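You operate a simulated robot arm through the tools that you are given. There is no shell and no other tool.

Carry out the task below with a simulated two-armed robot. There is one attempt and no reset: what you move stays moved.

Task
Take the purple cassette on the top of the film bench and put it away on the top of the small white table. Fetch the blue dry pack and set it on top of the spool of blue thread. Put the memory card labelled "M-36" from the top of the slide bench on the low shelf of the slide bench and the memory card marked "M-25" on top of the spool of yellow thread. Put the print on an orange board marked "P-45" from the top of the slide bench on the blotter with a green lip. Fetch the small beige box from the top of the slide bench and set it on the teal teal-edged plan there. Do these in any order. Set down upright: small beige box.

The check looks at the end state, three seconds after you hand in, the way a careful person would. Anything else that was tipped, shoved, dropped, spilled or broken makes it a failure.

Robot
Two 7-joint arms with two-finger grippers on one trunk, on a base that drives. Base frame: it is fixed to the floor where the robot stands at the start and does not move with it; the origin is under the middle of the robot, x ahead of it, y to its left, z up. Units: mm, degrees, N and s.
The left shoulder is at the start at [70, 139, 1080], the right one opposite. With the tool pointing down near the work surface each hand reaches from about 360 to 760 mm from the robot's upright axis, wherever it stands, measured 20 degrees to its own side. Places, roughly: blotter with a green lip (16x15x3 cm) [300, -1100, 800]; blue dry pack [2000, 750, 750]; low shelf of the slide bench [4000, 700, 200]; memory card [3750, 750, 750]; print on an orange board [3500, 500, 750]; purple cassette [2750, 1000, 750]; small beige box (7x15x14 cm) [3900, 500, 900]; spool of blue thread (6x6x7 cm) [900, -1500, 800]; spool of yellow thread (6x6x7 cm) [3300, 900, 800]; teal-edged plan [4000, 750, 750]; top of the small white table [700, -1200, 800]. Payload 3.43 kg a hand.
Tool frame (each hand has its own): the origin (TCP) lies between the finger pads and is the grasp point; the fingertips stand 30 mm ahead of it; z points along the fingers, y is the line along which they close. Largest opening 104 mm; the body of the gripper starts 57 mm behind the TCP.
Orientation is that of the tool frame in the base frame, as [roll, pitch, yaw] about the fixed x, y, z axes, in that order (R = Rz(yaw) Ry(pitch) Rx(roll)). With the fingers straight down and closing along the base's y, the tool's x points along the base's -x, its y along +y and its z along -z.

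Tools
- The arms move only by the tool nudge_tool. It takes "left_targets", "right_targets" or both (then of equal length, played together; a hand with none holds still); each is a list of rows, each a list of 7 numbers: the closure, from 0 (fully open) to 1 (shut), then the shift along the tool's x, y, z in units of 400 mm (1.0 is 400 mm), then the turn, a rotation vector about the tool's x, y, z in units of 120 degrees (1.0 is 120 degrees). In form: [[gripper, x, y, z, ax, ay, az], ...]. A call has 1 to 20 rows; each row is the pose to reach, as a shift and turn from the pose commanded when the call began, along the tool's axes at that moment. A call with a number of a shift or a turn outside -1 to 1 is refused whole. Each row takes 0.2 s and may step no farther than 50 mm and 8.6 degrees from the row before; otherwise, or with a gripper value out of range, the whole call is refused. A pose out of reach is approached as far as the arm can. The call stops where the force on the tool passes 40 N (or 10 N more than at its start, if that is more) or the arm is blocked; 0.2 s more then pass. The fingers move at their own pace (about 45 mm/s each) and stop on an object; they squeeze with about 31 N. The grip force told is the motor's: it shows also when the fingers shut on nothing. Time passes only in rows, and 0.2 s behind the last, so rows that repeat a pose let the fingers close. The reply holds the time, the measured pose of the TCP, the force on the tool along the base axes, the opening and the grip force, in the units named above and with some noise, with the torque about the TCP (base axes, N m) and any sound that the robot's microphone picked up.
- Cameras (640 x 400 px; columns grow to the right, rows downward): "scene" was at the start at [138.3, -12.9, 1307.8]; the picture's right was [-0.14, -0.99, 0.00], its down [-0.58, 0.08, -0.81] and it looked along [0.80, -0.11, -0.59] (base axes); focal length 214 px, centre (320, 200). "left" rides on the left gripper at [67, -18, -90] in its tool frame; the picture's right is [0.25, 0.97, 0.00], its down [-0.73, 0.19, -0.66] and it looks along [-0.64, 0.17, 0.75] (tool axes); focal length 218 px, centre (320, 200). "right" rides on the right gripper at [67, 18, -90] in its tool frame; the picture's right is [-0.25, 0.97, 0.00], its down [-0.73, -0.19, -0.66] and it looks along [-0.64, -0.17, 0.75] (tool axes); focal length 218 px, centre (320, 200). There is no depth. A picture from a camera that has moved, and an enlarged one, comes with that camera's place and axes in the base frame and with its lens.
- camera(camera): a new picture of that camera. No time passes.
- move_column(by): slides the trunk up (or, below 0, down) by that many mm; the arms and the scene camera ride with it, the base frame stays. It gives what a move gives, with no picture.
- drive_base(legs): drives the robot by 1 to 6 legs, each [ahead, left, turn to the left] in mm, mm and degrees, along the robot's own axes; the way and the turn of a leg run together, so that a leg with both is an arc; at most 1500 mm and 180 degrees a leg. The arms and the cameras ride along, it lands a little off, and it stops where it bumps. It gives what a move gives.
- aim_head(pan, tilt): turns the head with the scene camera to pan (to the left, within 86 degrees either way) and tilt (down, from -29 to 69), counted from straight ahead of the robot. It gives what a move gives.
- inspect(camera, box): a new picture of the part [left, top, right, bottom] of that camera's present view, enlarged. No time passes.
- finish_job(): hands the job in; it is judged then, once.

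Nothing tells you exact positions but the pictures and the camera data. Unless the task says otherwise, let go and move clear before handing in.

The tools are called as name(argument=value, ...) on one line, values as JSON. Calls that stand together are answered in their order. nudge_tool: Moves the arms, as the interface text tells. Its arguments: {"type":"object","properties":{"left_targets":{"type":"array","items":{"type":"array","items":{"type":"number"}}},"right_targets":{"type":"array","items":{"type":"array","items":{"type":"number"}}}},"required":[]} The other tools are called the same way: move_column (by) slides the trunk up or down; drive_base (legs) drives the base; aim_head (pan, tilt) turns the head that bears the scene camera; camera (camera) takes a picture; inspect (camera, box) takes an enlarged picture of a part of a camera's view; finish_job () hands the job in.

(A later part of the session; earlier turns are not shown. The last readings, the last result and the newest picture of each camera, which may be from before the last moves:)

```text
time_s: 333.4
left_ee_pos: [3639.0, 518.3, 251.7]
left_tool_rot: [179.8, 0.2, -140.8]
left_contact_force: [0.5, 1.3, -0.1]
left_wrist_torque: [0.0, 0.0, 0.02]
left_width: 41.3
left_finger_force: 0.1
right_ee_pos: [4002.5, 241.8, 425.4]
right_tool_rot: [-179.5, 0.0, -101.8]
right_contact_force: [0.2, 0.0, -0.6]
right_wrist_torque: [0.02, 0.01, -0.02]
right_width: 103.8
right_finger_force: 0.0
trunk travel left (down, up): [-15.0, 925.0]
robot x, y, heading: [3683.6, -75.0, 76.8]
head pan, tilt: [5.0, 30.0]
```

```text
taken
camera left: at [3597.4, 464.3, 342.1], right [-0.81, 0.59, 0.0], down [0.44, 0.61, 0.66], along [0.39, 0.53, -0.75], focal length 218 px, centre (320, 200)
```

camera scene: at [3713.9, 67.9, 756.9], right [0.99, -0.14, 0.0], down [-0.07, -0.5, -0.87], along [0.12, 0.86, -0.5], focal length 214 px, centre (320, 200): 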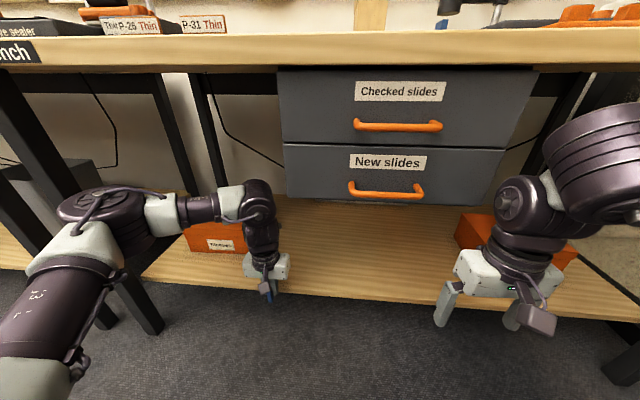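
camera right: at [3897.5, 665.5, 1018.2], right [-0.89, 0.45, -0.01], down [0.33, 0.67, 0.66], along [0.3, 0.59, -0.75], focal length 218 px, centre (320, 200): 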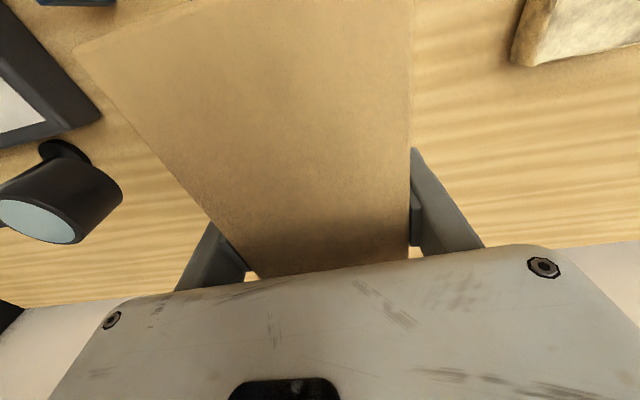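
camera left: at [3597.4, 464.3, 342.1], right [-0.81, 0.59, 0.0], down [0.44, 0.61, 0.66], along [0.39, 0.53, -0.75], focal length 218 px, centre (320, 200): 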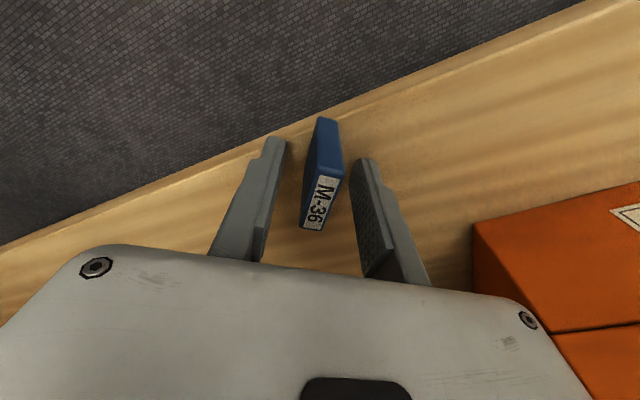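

Card is between the fingers. Close, lift slightly, and carry it ~50 mm deeper onto the shelf.

nudge_tool(left_targets=[[0.75, 0, 0, 0, 0, 0, 0], [0.9, 0, 0, 0, 0, 0, 0], [1, 0, 0, 0, 0, 0, 0], [1, 0, 0, 0, 0, 0, 0], [1, 0, 0, 0, 0, 0, 0]])

nudge_tool(left_targets=[[1, 0, 0, -0.03, 0, 0, 0], [1, 0, 0, -0.05, 0, 0, 0], [1, 0, 0, -0.05, 0, 0, 0]])

camera(camera="left")

```text
time_s: 334.6
left_ee_pos: [3638.5, 519.0, 253.9]
left_tool_rot: [179.8, 0.1, -140.8]
left_contact_force: [-0.2, -0.3, -0.1]
left_wrist_torque: [0.01, -0.05, 0.0]
left_width: 11.0
left_finger_force: 30.6
right_ee_pos: [4002.6, 240.8, 425.7]
right_tool_rot: [-179.5, 0.0, -101.8]
right_contact_force: [0.1, -0.5, 0.8]
right_wrist_torque: [0.0, 0.0, -0.01]
right_width: 103.8
right_finger_force: 0.1
trunk travel left (down, up): [-15.0, 925.0]
robot x, y, heading: [3684.5, -69.2, 76.8]
head pan, tilt: [5.0, 30.0]
```

```text
time_s: 335.4
left_ee_pos: [3639.7, 519.1, 272.8]
left_tool_rot: [179.8, 0.1, -140.8]
left_contact_force: [0.0, -0.6, 0.0]
left_wrist_torque: [0.02, -0.03, -0.01]
left_width: 10.7
left_finger_force: 31.2
right_ee_pos: [4003.0, 242.1, 425.9]
right_tool_rot: [-179.6, 0.0, -101.8]
right_contact_force: [0.3, -0.3, 0.4]
right_wrist_torque: [0.0, 0.01, -0.02]
right_width: 103.7
right_finger_force: 0.1
trunk travel left (down, up): [-15.0, 925.0]
robot x, y, heading: [3689.4, -70.1, 77.1]
head pan, tilt: [5.0, 30.0]
```

```text
taken
camera left: at [3597.7, 463.5, 362.3], right [-0.81, 0.59, 0.0], down [0.45, 0.61, 0.66], along [0.39, 0.53, -0.75], focal length 218 px, centre (320, 200)
```

left: 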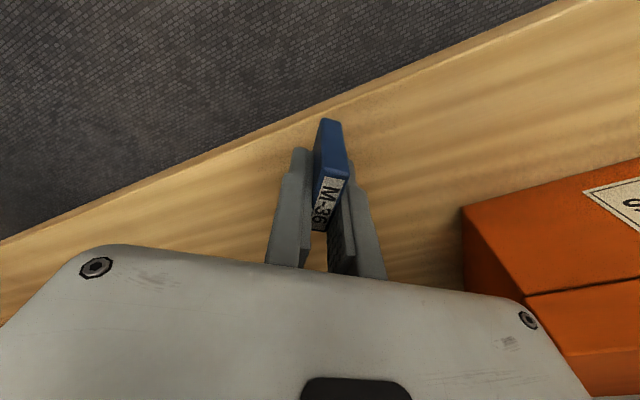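

nudge_tool(left_targets=[[1, -0.024, 0.018, 0, 0, 0, -0.063], [1, -0.048, 0.036, 0, 0, 0, -0.126], [1, -0.071, 0.054, 0, 0, 0, -0.188], [1, -0.095, 0.072, 0, 0, 0, -0.251], [1, -0.119, 0.09, 0, 0, 0, -0.314], [1, -0.119, 0.09, 0, 0, 0, -0.314]])

camera(camera="left")

inspect(camera="scene", box=[232, 200, 344, 290])

```text
time_s: 336.8
left_ee_pos: [3652.3, 575.8, 272.8]
left_tool_rot: [180.0, 0.2, -103.0]
left_contact_force: [1.1, -0.2, -0.3]
left_wrist_torque: [-0.03, -0.02, 0.01]
left_width: 10.9
left_finger_force: 31.0
right_ee_pos: [4002.9, 241.9, 426.7]
right_tool_rot: [-179.5, 0.1, -101.7]
right_contact_force: [-0.5, -0.6, -0.1]
right_wrist_torque: [-0.02, 0.03, 0.01]
right_width: 104.1
right_finger_force: 0.0
trunk travel left (down, up): [-15.0, 925.0]
robot x, y, heading: [3684.1, -71.8, 76.7]
head pan, tilt: [5.0, 30.0]
```

```text
taken
camera left: at [3653.8, 508.4, 362.8], right [-1.0, -0.03, 0.0], down [-0.02, 0.75, 0.66], along [-0.02, 0.66, -0.75], focal length 218 px, centre (320, 200)
```

left: 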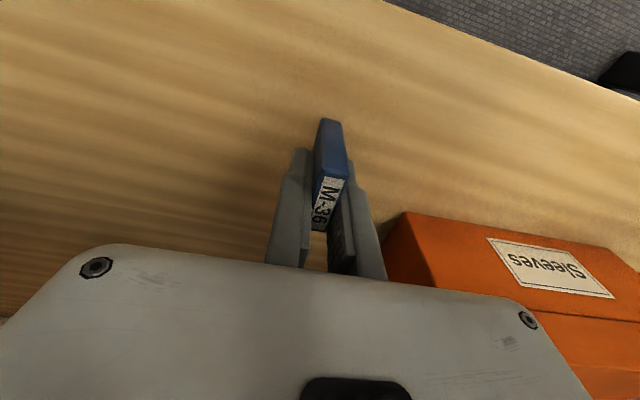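

```text
4.44 times, centred on (288, 245) of scene
camera zoom: at [3713.8, 67.9, 756.9], right [0.99, -0.14, 0.0], down [-0.07, -0.5, -0.87], along [0.12, 0.86, -0.5], focal length 953 px, centre (462, 0)
```

zoom: 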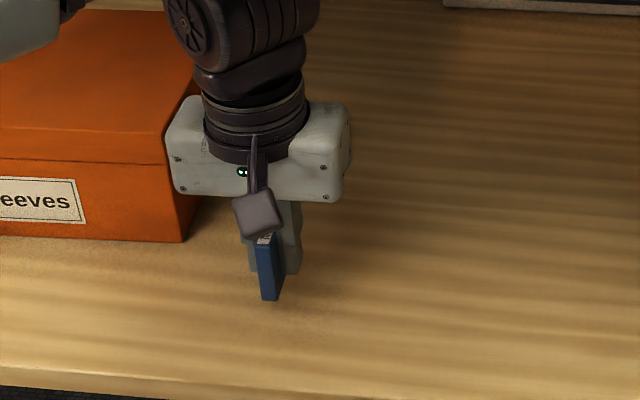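

Well inside the shelf now. Lowering gently to contact.

nudge_tool(left_targets=[[1, 0, 0, 0.02, 0, 0, 0], [1, 0, 0, 0.036, 0, 0, 0], [1, 0, 0, 0.036, 0, 0, 0]])

nudge_tool(left_targets=[[1, 0, 0, 0.004, 0, 0, 0], [1, 0, 0, 0.006, 0, 0, 0], [1, 0, 0, 0.006, 0, 0, 0]])

nudge_tool(left_targets=[[1, 0, 0, 0.003, 0, 0, 0], [1, 0, 0, 0.004, 0, 0, 0], [1, 0, 0, 0.004, 0, 0, 0]])

```text
time_s: 337.6
left_ee_pos: [3652.1, 577.9, 257.9]
left_tool_rot: [179.9, 0.2, -103.1]
left_contact_force: [0.1, 0.4, -0.6]
left_wrist_torque: [0.03, 0.01, 0.0]
left_width: 11.0
left_finger_force: 31.0
right_ee_pos: [4002.1, 241.8, 425.0]
right_tool_rot: [-179.5, 0.0, -101.9]
right_contact_force: [0.4, -0.3, -0.6]
right_wrist_torque: [0.0, 0.02, -0.02]
right_width: 104.0
right_finger_force: 0.1
trunk travel left (down, up): [-15.0, 925.0]
robot x, y, heading: [3689.1, -68.7, 77.2]
head pan, tilt: [5.0, 30.0]
```

```text
time_s: 338.4
left_ee_pos: [3653.0, 576.8, 255.7]
left_tool_rot: [180.0, 0.2, -103.1]
left_contact_force: [-0.9, 0.1, -1.1]
left_wrist_torque: [0.0, 0.0, 0.01]
left_width: 10.9
left_finger_force: 31.5
right_ee_pos: [4002.6, 241.6, 425.8]
right_tool_rot: [-179.5, 0.1, -101.8]
right_contact_force: [0.1, 0.4, -0.6]
right_wrist_torque: [0.0, -0.01, -0.01]
right_width: 104.0
right_finger_force: 0.1
trunk travel left (down, up): [-15.0, 925.0]
robot x, y, heading: [3689.2, -75.1, 76.7]
head pan, tilt: [5.0, 30.0]
```

```text
time_s: 339.2
left_ee_pos: [3652.8, 575.7, 253.8]
left_tool_rot: [-180.0, 0.2, -103.2]
left_contact_force: [-0.6, -0.4, -0.5]
left_wrist_torque: [-0.01, -0.02, 0.0]
left_width: 10.7
left_finger_force: 31.0
right_ee_pos: [4002.7, 241.3, 426.3]
right_tool_rot: [-179.5, 0.0, -101.9]
right_contact_force: [-0.5, 0.5, -0.2]
right_wrist_torque: [0.01, -0.02, 0.0]
right_width: 104.0
right_finger_force: 0.0
trunk travel left (down, up): [-15.0, 925.0]
robot x, y, heading: [3686.9, -66.8, 76.8]
head pan, tilt: [5.0, 30.0]
```

nudge_tool(left_targets=[[1, 0, 0, 0.003, 0, 0, 0], [1, 0, 0, 0.003, 0, 0, 0]])

nudge_tool(left_targets=[[1, 0, 0, 0.003, 0, 0, 0], [1, 0, 0, 0.003, 0, 0, 0]])

```text
time_s: 339.8
left_ee_pos: [3654.0, 577.0, 254.0]
left_tool_rot: [-179.9, 0.2, -103.1]
left_contact_force: [0.5, 0.1, -0.5]
left_wrist_torque: [0.0, -0.01, 0.01]
left_width: 10.9
left_finger_force: 30.9
right_ee_pos: [4002.4, 242.7, 425.3]
right_tool_rot: [-179.5, 0.0, -101.8]
right_contact_force: [-0.3, 0.2, 0.0]
right_wrist_torque: [-0.01, 0.01, 0.01]
right_width: 104.3
right_finger_force: 0.0
trunk travel left (down, up): [-15.0, 925.0]
robot x, y, heading: [3688.4, -70.8, 77.0]
head pan, tilt: [5.0, 30.0]
```

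```text
time_s: 340.4
left_ee_pos: [3651.9, 578.0, 252.1]
left_tool_rot: [179.9, 0.3, -103.1]
left_contact_force: [-0.7, -1.0, 0.8]
left_wrist_torque: [-0.08, 0.01, 0.03]
left_width: 11.2
left_finger_force: 30.9
right_ee_pos: [4003.3, 242.9, 426.1]
right_tool_rot: [-179.5, -0.1, -101.8]
right_contact_force: [-0.6, 0.1, -0.2]
right_wrist_torque: [0.04, 0.04, 0.04]
right_width: 104.1
right_finger_force: 0.1
trunk travel left (down, up): [-15.0, 925.0]
robot x, y, heading: [3688.3, -67.9, 76.7]
head pan, tilt: [5.0, 30.0]
```

Beginning of contact. One more millimetre, then release.

nudge_tool(left_targets=[[1, 0, 0, 0.002, 0, 0, 0], [1, 0, 0, 0.002, 0, 0, 0]])

nudge_tool(left_targets=[[0.85, 0, 0, 0, 0, 0, 0], [0.75, 0, 0, 0, 0, 0, 0], [0.68, 0, 0, 0, 0, 0, 0], [0.68, 0, 0, 0, 0, 0, 0]])

camera(camera="left")

inspect(camera="scene", box=[232, 200, 344, 290])

```text
time_s: 341.0
left_ee_pos: [3652.8, 576.4, 251.8]
left_tool_rot: [179.9, 0.3, -103.1]
left_contact_force: [-1.5, -0.5, 6.5]
left_wrist_torque: [-0.15, 0.05, -0.03]
left_width: 10.5
left_finger_force: 31.5
right_ee_pos: [4001.4, 242.0, 425.8]
right_tool_rot: [-179.5, 0.0, -101.8]
right_contact_force: [0.0, 1.3, 0.3]
right_wrist_torque: [-0.01, 0.04, 0.0]
right_width: 104.0
right_finger_force: 0.1
trunk travel left (down, up): [-15.0, 925.0]
robot x, y, heading: [3688.8, -70.6, 76.7]
head pan, tilt: [5.0, 30.0]
```

```text
time_s: 342.0
left_ee_pos: [3653.5, 576.4, 250.1]
left_tool_rot: [179.9, 0.2, -103.1]
left_contact_force: [-0.4, 0.1, -0.4]
left_wrist_torque: [0.0, 0.03, 0.03]
left_width: 33.6
left_finger_force: 0.0
right_ee_pos: [4003.7, 242.9, 425.5]
right_tool_rot: [-179.5, 0.0, -101.7]
right_contact_force: [-0.2, -0.2, 0.3]
right_wrist_torque: [0.02, 0.02, 0.0]
right_width: 103.9
right_finger_force: 0.2
trunk travel left (down, up): [-15.0, 925.0]
robot x, y, heading: [3688.9, -68.0, 76.6]
head pan, tilt: [5.0, 30.0]
```

```text
taken
camera left: at [3654.5, 508.2, 340.9], right [-1.0, -0.03, 0.0], down [-0.02, 0.75, 0.66], along [-0.02, 0.66, -0.75], focal length 218 px, centre (320, 200)
```

left: 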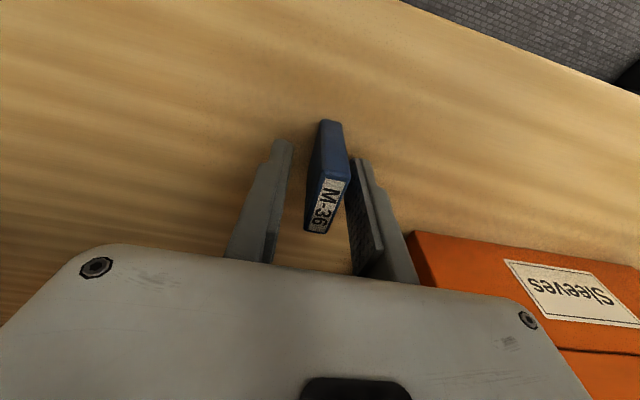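

```text
4.44 times, centred on (288, 245) of scene
camera zoom: at [3713.8, 67.8, 756.9], right [0.99, -0.14, 0.0], down [-0.07, -0.5, -0.87], along [0.12, 0.86, -0.5], focal length 953 px, centre (462, 0)
```

zoom: 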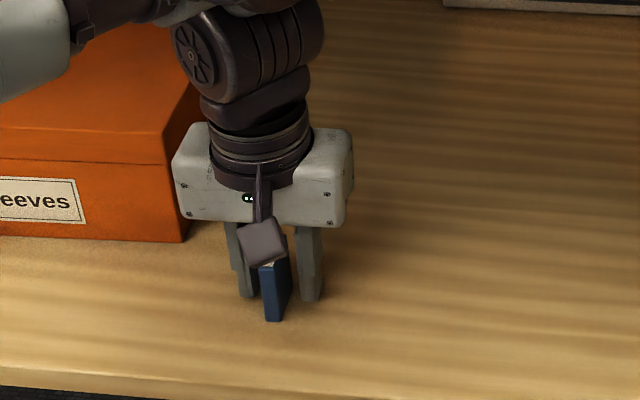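

M-36 stands on the shelf. I lift straight up, then back the base out from under the bench.

nudge_tool(left_targets=[[0.66, 0, 0, -0.03, 0, 0, 0], [0.62, 0, 0, -0.09, 0, 0, 0], [0.6, 0, 0, -0.17, 0, 0, 0], [0.6, 0, 0, -0.22, 0, 0, 0]])

camera(camera="left")

drive_base(legs=[[-300, 0, 0]])

camera(camera="scene")

```text
time_s: 343.0
left_ee_pos: [3654.5, 575.1, 340.0]
left_tool_rot: [180.0, 0.2, -103.0]
left_contact_force: [0.5, -0.2, -0.4]
left_wrist_torque: [-0.01, 0.01, -0.05]
left_width: 41.5
left_finger_force: 0.0
right_ee_pos: [4002.0, 242.1, 426.0]
right_tool_rot: [-179.5, 0.0, -101.8]
right_contact_force: [0.0, -0.5, -0.5]
right_wrist_torque: [0.02, 0.0, 0.0]
right_width: 103.8
right_finger_force: 0.1
trunk travel left (down, up): [-15.0, 925.0]
robot x, y, heading: [3686.4, -67.3, 76.5]
head pan, tilt: [5.0, 30.0]
```

```text
taken
camera left: at [3654.4, 507.4, 430.4], right [-1.0, -0.03, 0.0], down [-0.02, 0.75, 0.66], along [-0.02, 0.66, -0.75], focal length 218 px, centre (320, 200)
```

left: 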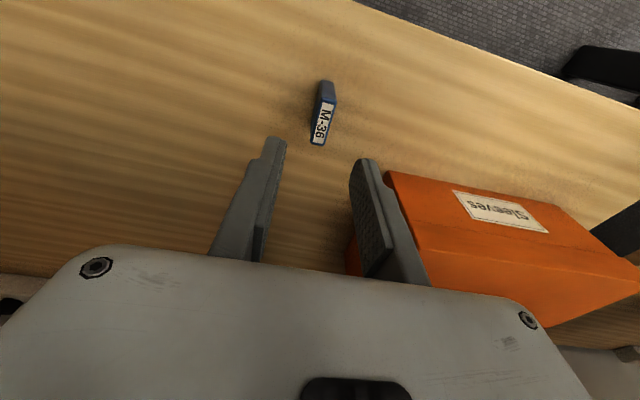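

```text
time_s: 345.0
left_ee_pos: [3584.5, 280.7, 340.9]
left_tool_rot: [-179.9, 0.2, -103.3]
left_contact_force: [-0.3, 0.1, -0.2]
left_wrist_torque: [0.03, -0.01, -0.03]
left_width: 41.5
left_finger_force: 0.1
right_ee_pos: [3933.2, -53.8, 425.2]
right_tool_rot: [-179.5, 0.0, -101.8]
right_contact_force: [-0.3, -0.4, -0.1]
right_wrist_torque: [-0.01, -0.02, 0.01]
right_width: 103.8
right_finger_force: 0.0
trunk travel left (down, up): [-15.0, 925.0]
robot x, y, heading: [3619.0, -366.4, 76.7]
head pan, tilt: [5.0, 30.0]
```

```text
taken
camera scene: at [3644.5, -227.3, 756.9], right [0.99, -0.14, 0.0], down [-0.07, -0.49, -0.87], along [0.12, 0.86, -0.5], focal length 214 px, centre (320, 200)
```

scene: 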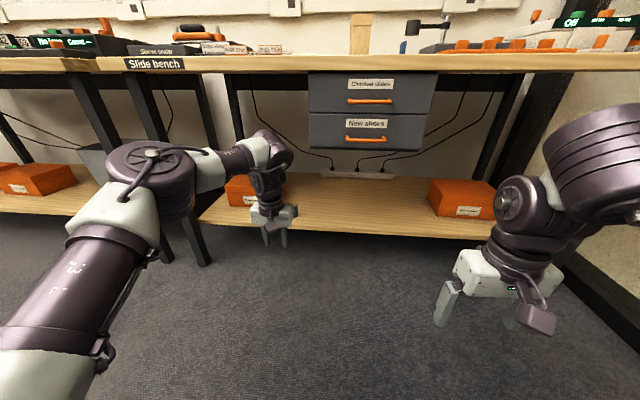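

M-36 is done. Raising the trunk back to working height, then I'll examine the P-45 print's tab up close.

move_column(by=395)

move_column(by=200)

nudge_tool(left_targets=[[0.5, 0.08, 0, -0.06, 0, 0, 0], [0.4, 0.16, 0, -0.14, 0, 0, 0], [0.3, 0.22, 0, -0.22, 0, 0, 0]])

drive_base(legs=[[0, 50, 0], [290, 0, 0]])

aim_head(pan=10, tilt=45)

camera(camera="scene")

camera(camera="left")

```text
time_s: 348.8
left_ee_pos: [3584.8, 280.9, 734.1]
left_tool_rot: [180.0, 0.2, -103.2]
left_contact_force: [-1.7, 0.1, -0.1]
left_wrist_torque: [-0.01, -0.02, 0.03]
left_width: 41.7
left_finger_force: 0.2
right_ee_pos: [3935.0, -53.2, 821.2]
right_tool_rot: [-179.4, 0.0, -101.8]
right_contact_force: [-0.4, 0.2, -0.6]
right_wrist_torque: [-0.02, 0.0, -0.05]
right_width: 104.0
right_finger_force: 0.1
trunk travel left (down, up): [-410.0, 530.0]
robot x, y, heading: [3619.2, -365.2, 76.6]
head pan, tilt: [5.0, 30.0]
```

```text
time_s: 351.0
left_ee_pos: [3584.1, 280.5, 935.3]
left_tool_rot: [-180.0, 0.3, -103.2]
left_contact_force: [-0.2, 0.1, -0.2]
left_wrist_torque: [0.01, -0.01, 0.03]
left_width: 41.6
left_finger_force: 0.0
right_ee_pos: [3933.8, -53.1, 1021.1]
right_tool_rot: [-179.4, 0.0, -101.8]
right_contact_force: [0.0, 0.5, 0.5]
right_wrist_torque: [0.01, -0.01, -0.02]
right_width: 104.1
right_finger_force: 0.0
trunk travel left (down, up): [-610.0, 330.0]
robot x, y, heading: [3621.8, -363.2, 76.6]
head pan, tilt: [5.0, 30.0]
```

```text
time_s: 351.8
left_ee_pos: [3564.3, 192.2, 1023.9]
left_tool_rot: [179.9, 0.3, -103.2]
left_contact_force: [-0.2, -0.2, 0.2]
left_wrist_torque: [0.02, -0.03, 0.0]
left_width: 72.7
left_finger_force: 0.0
right_ee_pos: [3934.8, -52.5, 1021.2]
right_tool_rot: [-179.5, 0.0, -101.8]
right_contact_force: [0.4, -0.2, 0.6]
right_wrist_torque: [0.01, 0.05, 0.02]
right_width: 103.9
right_finger_force: 0.2
trunk travel left (down, up): [-610.0, 330.0]
robot x, y, heading: [3623.3, -364.2, 76.6]
head pan, tilt: [5.0, 30.0]
```

```text
time_s: 354.3
left_ee_pos: [3584.0, 487.2, 1023.9]
left_tool_rot: [179.9, 0.2, -103.3]
left_contact_force: [0.3, 0.2, 0.7]
left_wrist_torque: [0.03, 0.0, 0.01]
left_width: 72.7
left_finger_force: 0.0
right_ee_pos: [3952.3, 237.2, 1020.1]
right_tool_rot: [-179.5, -0.1, -102.0]
right_contact_force: [-0.1, -0.1, 0.8]
right_wrist_torque: [-0.02, 0.04, -0.03]
right_width: 103.5
right_finger_force: 0.1
trunk travel left (down, up): [-610.0, 330.0]
robot x, y, heading: [3636.1, -72.8, 76.6]
head pan, tilt: [5.0, 30.0]
```

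```text
time_s: 355.1
left_ee_pos: [3584.4, 486.1, 1022.1]
left_tool_rot: [-180.0, 0.2, -103.2]
left_contact_force: [-0.8, 0.4, 0.9]
left_wrist_torque: [0.01, -0.03, -0.01]
left_width: 72.8
left_finger_force: 0.0
right_ee_pos: [3951.9, 238.9, 1020.2]
right_tool_rot: [-179.5, 0.0, -101.9]
right_contact_force: [-0.1, 0.0, 0.5]
right_wrist_torque: [0.0, 0.02, -0.01]
right_width: 103.8
right_finger_force: 0.1
trunk travel left (down, up): [-610.0, 330.0]
robot x, y, heading: [3636.7, -67.9, 76.8]
head pan, tilt: [10.0, 45.0]
```

```text
taken
camera scene: at [3654.5, 57.2, 1329.3], right [1.0, -0.06, 0.0], down [-0.04, -0.71, -0.71], along [0.04, 0.71, -0.71], focal length 214 px, centre (320, 200)
```

scene: 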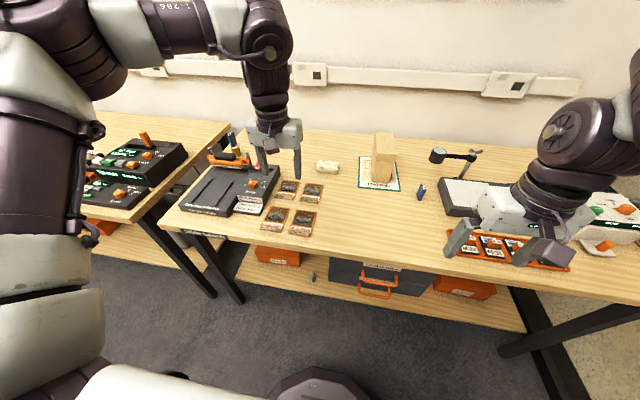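

```text
taken
camera left: at [3584.8, 418.0, 1113.2], right [-1.0, -0.02, 0.0], down [-0.02, 0.75, 0.66], along [-0.01, 0.66, -0.75], focal length 218 px, centre (320, 200)
```

left: 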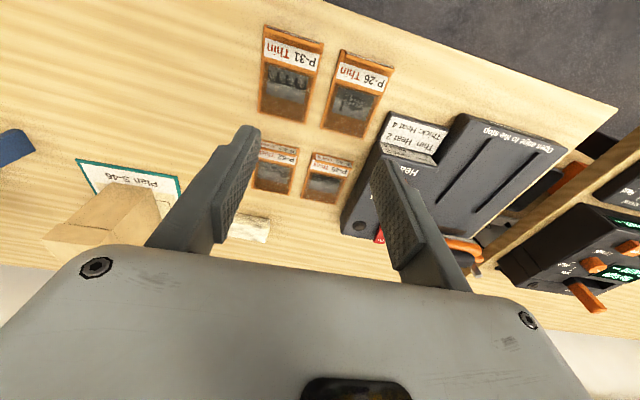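

M-36 visible standing on the shelf, box on the plan, M-25 on the spool. Moving closer so the left hand is right above P-45.

drive_base(legs=[[150, 80, 0]])

camera(camera="left")

camera(camera="scene")

inspect(camera="scene", box=[270, 190, 366, 260])

```text
time_s: 356.5
left_ee_pos: [3540.7, 646.2, 1023.0]
left_tool_rot: [179.9, 0.3, -103.5]
left_contact_force: [0.4, -1.1, -0.1]
left_wrist_torque: [0.03, 0.02, 0.0]
left_width: 72.7
left_finger_force: 0.0
right_ee_pos: [3909.4, 400.1, 1020.3]
right_tool_rot: [-179.5, 0.0, -102.3]
right_contact_force: [0.4, -0.2, -0.9]
right_wrist_torque: [-0.02, 0.01, 0.01]
right_width: 103.7
right_finger_force: 0.0
trunk travel left (down, up): [-610.0, 330.0]
robot x, y, heading: [3591.4, 87.1, 76.6]
head pan, tilt: [10.0, 45.0]
```

```text
taken
camera left: at [3542.7, 578.8, 1113.9], right [-1.0, -0.02, 0.0], down [-0.02, 0.75, 0.66], along [-0.01, 0.66, -0.75], focal length 218 px, centre (320, 200)
```

left: 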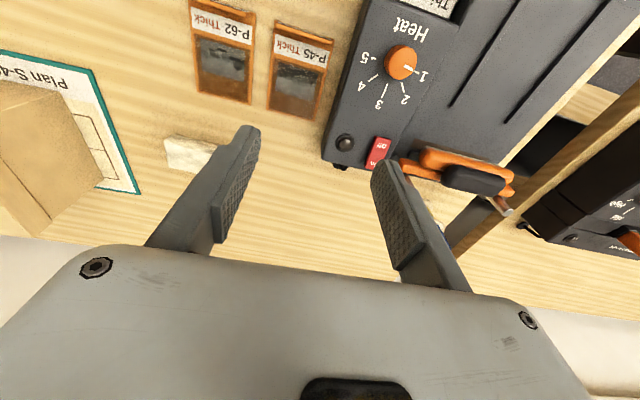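

```text
taken
camera scene: at [3611.6, 217.7, 1329.4], right [1.0, -0.06, 0.0], down [-0.04, -0.71, -0.71], along [0.04, 0.71, -0.71], focal length 214 px, centre (320, 200)
```

scene: 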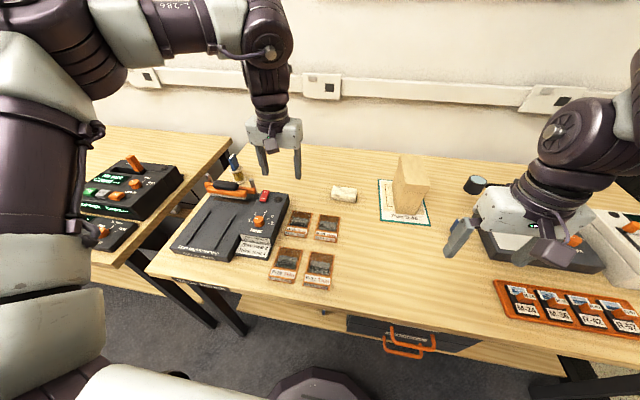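

```text
5.71 times, centred on (318, 225) of scene
camera zoom: at [3611.6, 217.7, 1329.4], right [1.0, -0.06, 0.0], down [-0.04, -0.71, -0.71], along [0.04, 0.71, -0.71], focal length 1226 px, centre (331, 57)
```

zoom: 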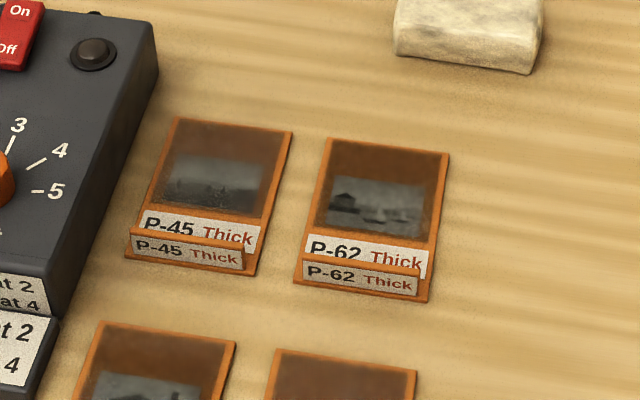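

The boards have a raised label tab at the front; per the notice I'll hold P-45 by its tab, pinching it front-to-back. I turn the left wrist 90° and move over the tab.

nudge_tool(left_targets=[[0.5, 0.01, -0.006, 0.0, 0, 0, 0.069], [0.6, 0.02, -0.012, 0.0, 0, 0, 0.138], [0.6, 0.03, -0.018, 0.0, 0, 0, 0.207], [0.6, 0.04, -0.025, 0.02, 0, 0, 0.276], [0.6, 0.05, -0.031, 0.05, 0, 0, 0.345], [0.6, 0.06, -0.037, 0.08, 0, 0, 0.414], [0.6, 0.07, -0.043, 0.11, 0, 0, 0.483], [0.6, 0.08, -0.05, 0.14, 0, 0, 0.552], [0.6, 0.09, -0.056, 0.16, 0, 0, 0.621], [0.6, 0.1, -0.062, 0.18, 0, 0, 0.69], [0.6, 0.101, -0.0675, 0.2, 0, 0, 0.758], [0.6, 0.101, -0.0675, 0.2, 0, 0, 0.758]])

camera(camera="left")

inspect(camera="left", box=[200, 20, 440, 170])

```text
time_s: 359.1
left_ee_pos: [3558.0, 602.2, 943.8]
left_tool_rot: [179.6, -0.1, 165.6]
left_contact_force: [0.8, -0.8, 0.8]
left_wrist_torque: [-0.04, 0.01, 0.01]
left_width: 41.6
left_finger_force: 0.1
right_ee_pos: [3909.7, 398.9, 1021.1]
right_tool_rot: [-179.5, 0.0, -102.1]
right_contact_force: [-1.0, 0.3, -0.3]
right_wrist_torque: [0.01, -0.01, 0.0]
right_width: 104.3
right_finger_force: 0.0
trunk travel left (down, up): [-610.0, 330.0]
robot x, y, heading: [3594.3, 88.7, 76.5]
head pan, tilt: [10.0, 45.0]
```

```text
taken
camera left: at [3487.5, 602.8, 1034.0], right [0.0, 1.0, 0.0], down [0.75, 0.0, 0.66], along [0.66, 0.0, -0.75], focal length 218 px, centre (320, 200)
```

left: 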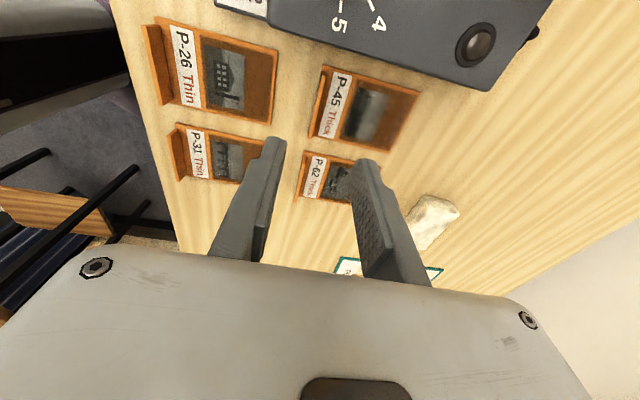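

```text
2.67 times, centred on (320, 95) of left
camera zoom: at [3487.5, 602.8, 1034.0], right [0.0, 1.0, 0.0], down [0.75, 0.0, 0.66], along [0.66, 0.0, -0.75], focal length 582 px, centre (320, 480)
```

zoom: 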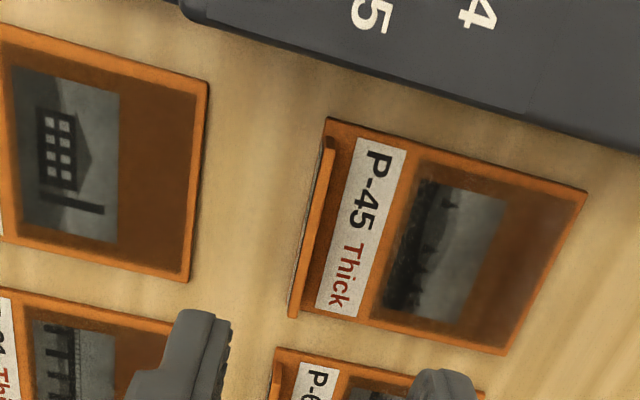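

The tab runs at about [3558, 600], top z ≈ 819. I adjust 2 mm and descend to just above it for a check.

nudge_tool(left_targets=[[0.6, 0, -0.006, 0.08, 0, 0, 0], [0.6, 0, -0.006, 0.16, 0, 0, 0], [0.6, 0, -0.006, 0.22, 0, 0, 0], [0.6, 0, -0.006, 0.22, 0, 0, 0]])

camera(camera="left")

inspect(camera="left", box=[200, 60, 440, 210])

```text
time_s: 360.1
left_ee_pos: [3559.3, 601.5, 856.3]
left_tool_rot: [179.7, 0.1, 165.5]
left_contact_force: [0.3, -0.2, -0.3]
left_wrist_torque: [-0.01, 0.02, 0.0]
left_width: 41.7
left_finger_force: 0.0
right_ee_pos: [3909.4, 398.9, 1021.5]
right_tool_rot: [-179.4, 0.0, -102.2]
right_contact_force: [-0.5, -0.2, -0.2]
right_wrist_torque: [-0.03, -0.02, -0.02]
right_width: 103.9
right_finger_force: 0.0
trunk travel left (down, up): [-610.0, 330.0]
robot x, y, heading: [3592.5, 90.2, 76.5]
head pan, tilt: [10.0, 45.0]
```

```text
taken
camera left: at [3489.6, 600.9, 945.8], right [0.0, 1.0, 0.0], down [0.75, 0.0, 0.66], along [0.66, 0.01, -0.75], focal length 218 px, centre (320, 200)
```

left: 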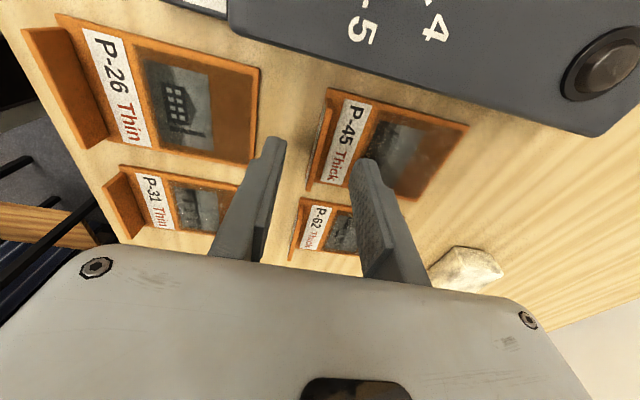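

```text
2.67 times, centred on (320, 135) of left
camera zoom: at [3489.6, 600.9, 945.8], right [0.0, 1.0, 0.0], down [0.75, 0.0, 0.66], along [0.66, 0.01, -0.75], focal length 582 px, centre (320, 373)
```

zoom: 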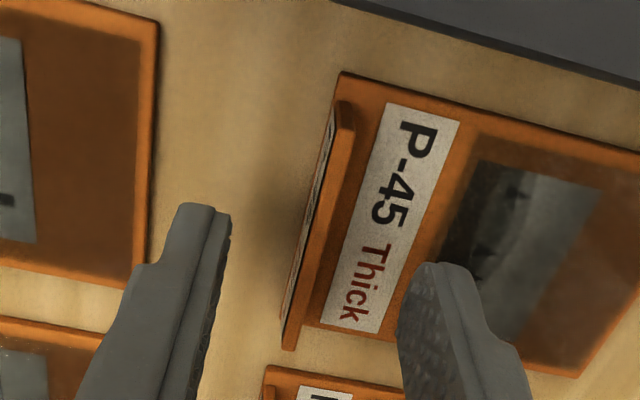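

Tab is centred between the fingers. Final descent, keeping the inner fingertip just above the print surface, then close.

nudge_tool(left_targets=[[0.6, 0, 0, 0.02, 0, 0, 0], [0.6, 0, 0, 0.045, 0, 0, 0], [0.6, 0, 0, 0.045, 0, 0, 0]])

inspect(camera="left", box=[200, 60, 440, 210])

```text
time_s: 360.9
left_ee_pos: [3558.3, 601.0, 837.3]
left_tool_rot: [179.8, 0.0, 165.6]
left_contact_force: [-0.1, -0.5, 0.5]
left_wrist_torque: [-0.04, 0.0, 0.01]
left_width: 41.6
left_finger_force: 0.1
right_ee_pos: [3909.7, 399.7, 1020.6]
right_tool_rot: [-179.5, 0.0, -102.1]
right_contact_force: [0.8, -0.5, 0.5]
right_wrist_torque: [0.01, 0.0, -0.01]
right_width: 103.9
right_finger_force: 0.0
trunk travel left (down, up): [-610.0, 330.0]
robot x, y, heading: [3592.6, 90.3, 76.4]
head pan, tilt: [10.0, 45.0]
```

```text
2.67 times, centred on (320, 135) of left
camera zoom: at [3488.9, 601.0, 928.2], right [0.0, 1.0, 0.0], down [0.75, 0.0, 0.66], along [0.66, 0.01, -0.75], focal length 582 px, centre (320, 373)
```

zoom: 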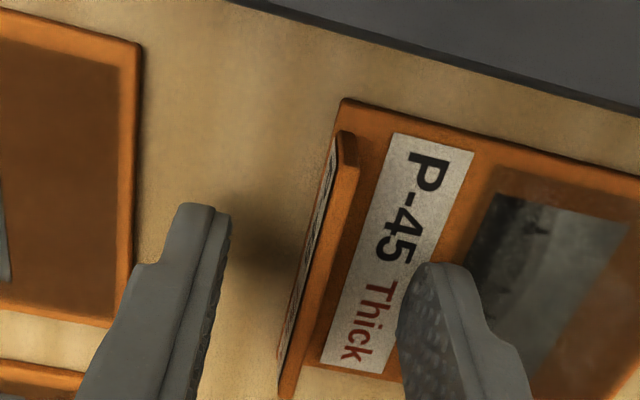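

nudge_tool(left_targets=[[0.6, 0, 0, 0.005, 0, 0, 0], [0.7, 0, 0, 0.005, 0, 0, 0], [0.85, 0, 0, 0.005, 0, 0, 0], [1, 0, 0, 0.005, 0, 0, 0], [1, 0, 0, 0.005, 0, 0, 0], [1, 0, 0, 0.005, 0, 0, 0]])

inspect(camera="left", box=[200, 60, 440, 210])

```text
time_s: 362.3
left_ee_pos: [3558.8, 601.5, 837.4]
left_tool_rot: [179.7, 0.0, 165.5]
left_contact_force: [-0.2, -0.9, -0.8]
left_wrist_torque: [-0.01, -0.02, 0.0]
left_width: 5.8
left_finger_force: 31.1
right_ee_pos: [3910.3, 399.9, 1019.9]
right_tool_rot: [-179.6, -0.1, -102.1]
right_contact_force: [0.1, 0.5, -0.3]
right_wrist_torque: [0.02, 0.0, -0.01]
right_width: 104.1
right_finger_force: 0.1
trunk travel left (down, up): [-610.0, 330.0]
robot x, y, heading: [3593.6, 91.0, 76.5]
head pan, tilt: [10.0, 45.0]
```

```text
2.67 times, centred on (320, 135) of left
camera zoom: at [3488.1, 601.3, 926.3], right [0.0, 1.0, 0.0], down [0.75, 0.0, 0.66], along [0.66, 0.01, -0.75], focal length 582 px, centre (320, 373)
```

zoom: 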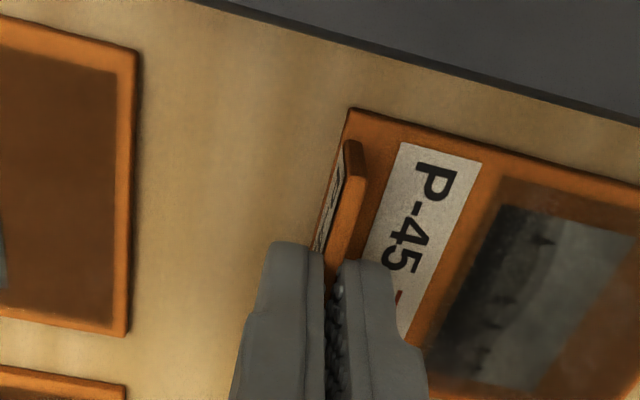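

Tab gripped (5.8 mm). I lift a little and check the board comes up level.

nudge_tool(left_targets=[[1, 0, 0, -0.02, 0, 0, 0], [1, 0, 0, -0.05, 0, 0, 0], [1, 0, 0, -0.05, 0, 0, 0]])

camera(camera="left")

inspect(camera="scene", box=[250, 170, 378, 250])

```text
time_s: 363.1
left_ee_pos: [3558.3, 602.8, 855.0]
left_tool_rot: [179.8, 0.1, 165.6]
left_contact_force: [-0.2, 0.2, 0.0]
left_wrist_torque: [0.0, 0.0, -0.02]
left_width: 6.1
left_finger_force: 31.1
right_ee_pos: [3909.7, 399.6, 1020.5]
right_tool_rot: [-179.6, 0.0, -102.1]
right_contact_force: [-0.3, 0.4, -0.4]
right_wrist_torque: [-0.01, -0.02, 0.02]
right_width: 104.1
right_finger_force: 0.0
trunk travel left (down, up): [-610.0, 330.0]
robot x, y, heading: [3594.4, 88.9, 76.3]
head pan, tilt: [10.0, 45.0]
```

```text
taken
camera left: at [3488.2, 601.7, 945.5], right [0.0, 1.0, 0.0], down [0.75, 0.0, 0.66], along [0.66, 0.01, -0.75], focal length 218 px, centre (320, 200)
```

left: 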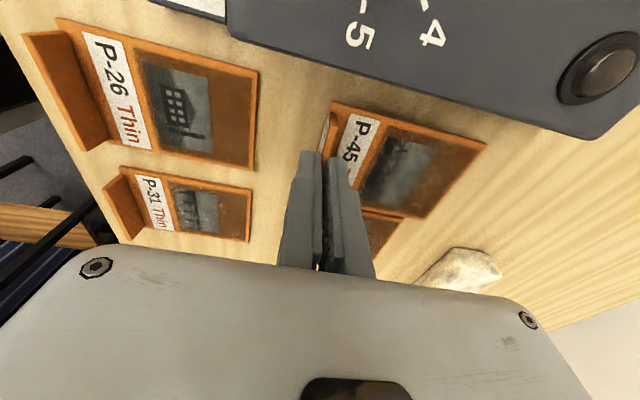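

```text
5.00 times, centred on (314, 210) of scene
camera zoom: at [3611.3, 219.0, 1329.2], right [1.0, -0.06, 0.0], down [-0.04, -0.71, -0.71], along [0.04, 0.71, -0.71], focal length 1072 px, centre (350, 150)
```

zoom: 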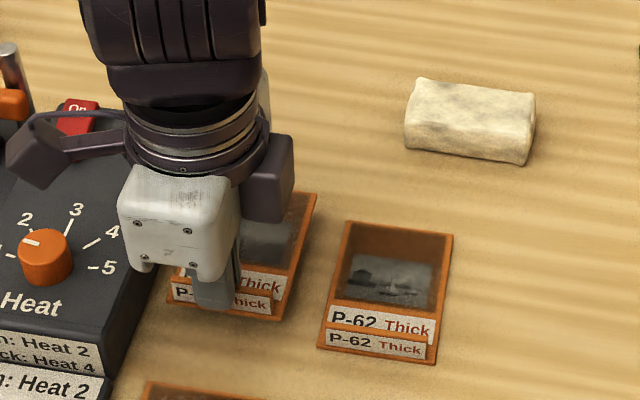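

The board is up and level, held by the tab; P-62 undisturbed. I lift higher, retract, and drive to the white table's west side, where the blotter is within easy reach.

nudge_tool(left_targets=[[1, 0, 0, -0.08, 0, 0, 0], [1, 0, 0, -0.18, 0, 0, 0], [1, 0, 0, -0.28, 0, 0, 0], [1, 0, -0.05, -0.36, 0, 0, 0], [1, 0, -0.12, -0.4, 0, 0, 0], [1, 0, -0.2, -0.42, 0, 0, 0]])

camera(camera="left")

drive_base(legs=[[-330, 0, 0]])

camera(camera="scene")

```text
time_s: 364.5
left_ee_pos: [3537.2, 520.6, 1023.6]
left_tool_rot: [179.6, 0.0, 165.6]
left_contact_force: [0.1, -0.8, -1.1]
left_wrist_torque: [0.04, 0.01, 0.01]
left_width: 5.7
left_finger_force: 30.9
right_ee_pos: [3909.2, 398.0, 1021.0]
right_tool_rot: [-179.5, -0.1, -102.1]
right_contact_force: [0.3, -0.4, 0.1]
right_wrist_torque: [0.03, 0.07, 0.0]
right_width: 103.9
right_finger_force: 0.1
trunk travel left (down, up): [-610.0, 330.0]
robot x, y, heading: [3593.7, 87.8, 76.4]
head pan, tilt: [10.0, 45.0]
```

```text
taken
camera left: at [3467.1, 521.9, 1113.4], right [0.0, 1.0, 0.01], down [0.75, 0.0, 0.66], along [0.66, 0.01, -0.75], focal length 218 px, centre (320, 200)
```

left: 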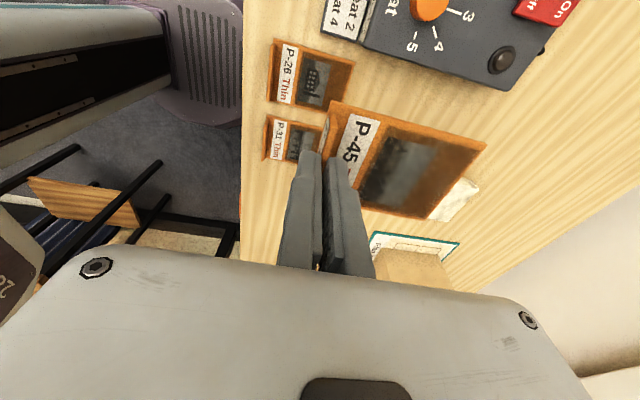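

```text
time_s: 366.7
left_ee_pos: [3461.2, 202.6, 1022.3]
left_tool_rot: [179.7, 0.0, 165.5]
left_contact_force: [-0.3, 0.1, -0.3]
left_wrist_torque: [-0.03, -0.01, 0.02]
left_width: 6.0
left_finger_force: 31.2
right_ee_pos: [3833.7, 79.1, 1019.8]
right_tool_rot: [-179.4, 0.0, -102.2]
right_contact_force: [-0.1, -0.7, -0.4]
right_wrist_torque: [-0.04, 0.02, -0.01]
right_width: 103.7
right_finger_force: 0.0
trunk travel left (down, up): [-610.0, 330.0]
robot x, y, heading: [3516.3, -228.7, 76.4]
head pan, tilt: [10.0, 45.0]
```

```text
taken
camera scene: at [3534.3, -101.0, 1329.2], right [1.0, -0.06, 0.0], down [-0.04, -0.71, -0.71], along [0.04, 0.71, -0.71], focal length 214 px, centre (320, 200)
```

scene: 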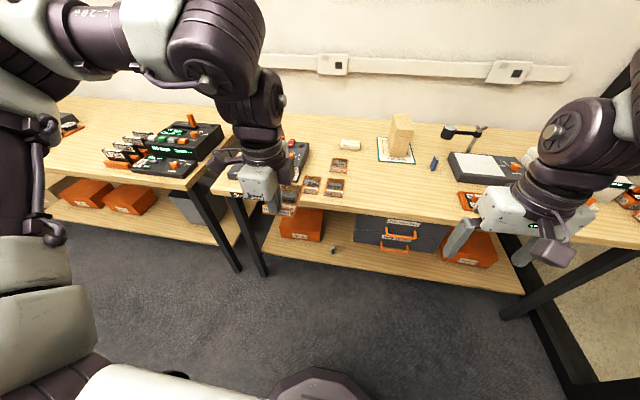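

Let me verify the tape rack area (where the arm pressed earlier) while it's visible.

inspect(camera="scene", box=[60, 90, 252, 210])

```text
3.33 times, centred on (156, 150) of scene
camera zoom: at [3534.3, -101.0, 1329.2], right [1.0, -0.06, 0.0], down [-0.04, -0.71, -0.71], along [0.04, 0.71, -0.71], focal length 715 px, centre (867, 367)
```

zoom: 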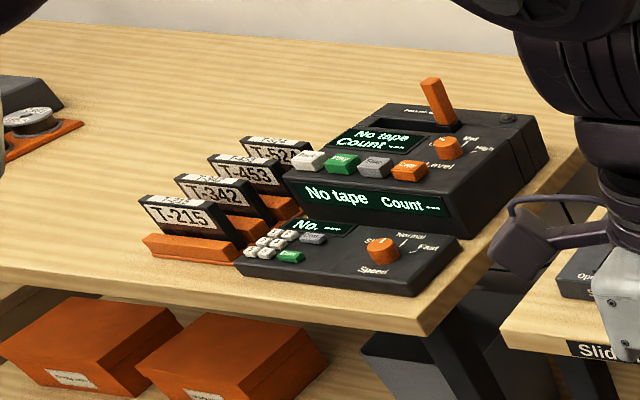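

The tapes are all seated. I want to verify precisely whether the rack was shifted, so on the way I'll stop in front of it for a straight view.

drive_base(legs=[[0, 800, 0]])

aim_head(pan=0, tilt=30)

camera(camera="scene")

inspect(camera="scene", box=[230, 120, 410, 230])

```text
time_s: 371.0
left_ee_pos: [2691.3, 396.5, 1024.0]
left_tool_rot: [179.8, -0.1, 164.7]
left_contact_force: [0.8, 0.2, 0.2]
left_wrist_torque: [0.0, -0.02, -0.03]
left_width: 6.1
left_finger_force: 31.6
right_ee_pos: [3060.1, 268.0, 1021.7]
right_tool_rot: [-179.5, 0.0, -103.0]
right_contact_force: [0.9, 0.5, 0.4]
right_wrist_torque: [0.01, -0.01, 0.02]
right_width: 104.2
right_finger_force: 0.0
trunk travel left (down, up): [-610.0, 330.0]
robot x, y, heading: [2740.1, -39.1, 75.7]
head pan, tilt: [10.0, 45.0]
```

```text
time_s: 371.8
left_ee_pos: [2690.6, 397.5, 1022.4]
left_tool_rot: [179.8, 0.1, 164.7]
left_contact_force: [0.2, 0.2, -0.7]
left_wrist_torque: [-0.01, 0.03, -0.01]
left_width: 6.2
left_finger_force: 31.0
right_ee_pos: [3059.7, 268.3, 1019.4]
right_tool_rot: [-179.6, 0.0, -103.0]
right_contact_force: [0.3, 0.0, 0.0]
right_wrist_torque: [0.0, -0.01, -0.04]
right_width: 103.8
right_finger_force: 0.0
trunk travel left (down, up): [-610.0, 330.0]
robot x, y, heading: [2740.0, -34.1, 75.7]
head pan, tilt: [0.0, 30.0]
```

```text
taken
camera scene: at [2775.2, 99.0, 1351.8], right [0.97, -0.25, 0.0], down [-0.12, -0.49, -0.87], along [0.21, 0.84, -0.5], focal length 214 px, centre (320, 200)
```

scene: 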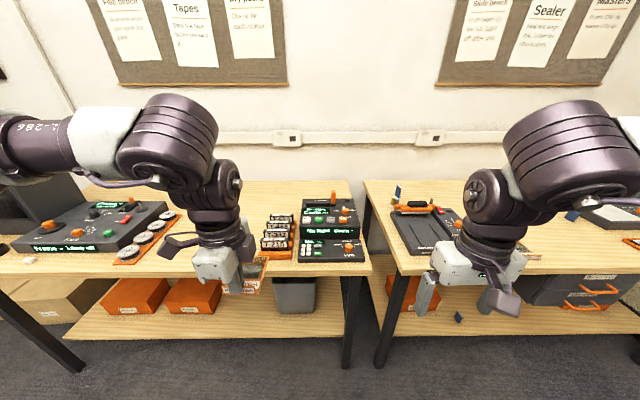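

```text
3.56 times, centred on (320, 175) of scene
camera zoom: at [2775.2, 99.0, 1351.8], right [0.97, -0.25, 0.0], down [-0.12, -0.49, -0.87], along [0.21, 0.84, -0.5], focal length 763 px, centre (320, 289)
```

zoom: 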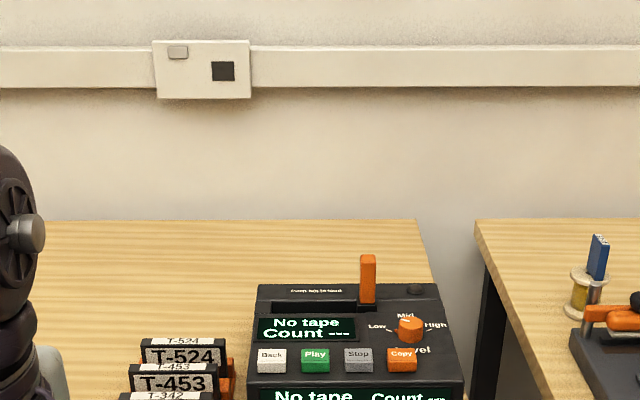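

inspect(camera="scene", box=[420, 280, 500, 330])

inspect(camera="scene", box=[230, 190, 390, 290])

```text
8.00 times, centred on (460, 305) of scene
camera zoom: at [2775.2, 99.0, 1351.8], right [0.97, -0.25, 0.0], down [-0.12, -0.49, -0.87], along [0.21, 0.84, -0.5], focal length 1716 px, centre (-800, -640)
```

zoom: 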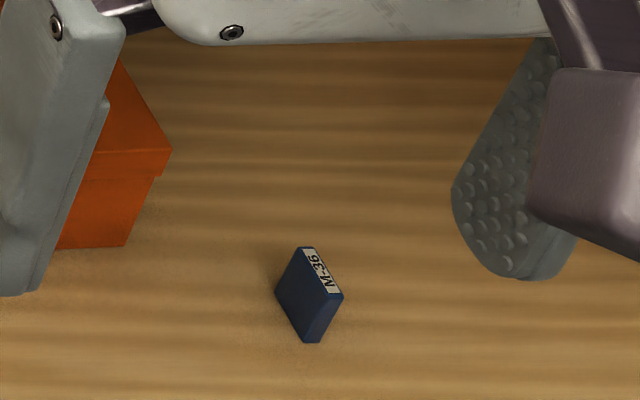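

```text
4.00 times, centred on (310, 240) of scene
camera zoom: at [2775.2, 99.0, 1351.8], right [0.97, -0.25, 0.0], down [-0.12, -0.49, -0.87], along [0.21, 0.84, -0.5], focal length 858 px, centre (360, 40)
```

zoom: 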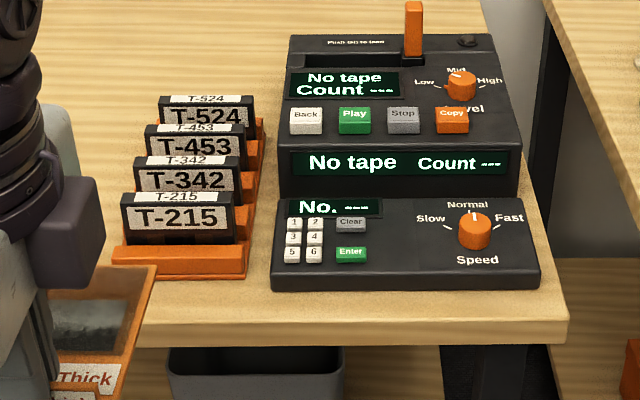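

M-36 stands well on the shelf. To check the rack precisely, I'll bring the right-hand camera to the same pose it had before the incident and compare.

drive_base(legs=[[0, 491, 0], [341, 0, 0]])

camera(camera="right")

```text
time_s: 376.6
left_ee_pos: [2310.5, 860.6, 1023.8]
left_tool_rot: [179.6, 0.0, 163.9]
left_contact_force: [-0.6, 0.0, -1.1]
left_wrist_torque: [-0.06, -0.05, 0.04]
left_width: 6.0
left_finger_force: 31.1
right_ee_pos: [2679.2, 726.0, 1020.9]
right_tool_rot: [-179.4, 0.0, -103.7]
right_contact_force: [0.7, -0.4, 0.0]
right_wrist_torque: [-0.01, 0.02, 0.01]
right_width: 103.9
right_finger_force: 0.1
trunk travel left (down, up): [-610.0, 330.0]
robot x, y, heading: [2354.7, 427.2, 74.7]
head pan, tilt: [0.0, 30.0]
```

```text
taken
camera right: at [2644.9, 662.5, 1110.6], right [-0.88, 0.48, -0.01], down [0.35, 0.66, 0.66], along [0.32, 0.58, -0.75], focal length 218 px, centre (320, 200)
```

right: 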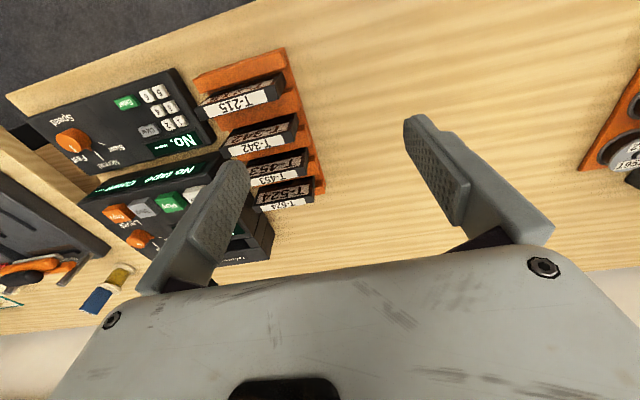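

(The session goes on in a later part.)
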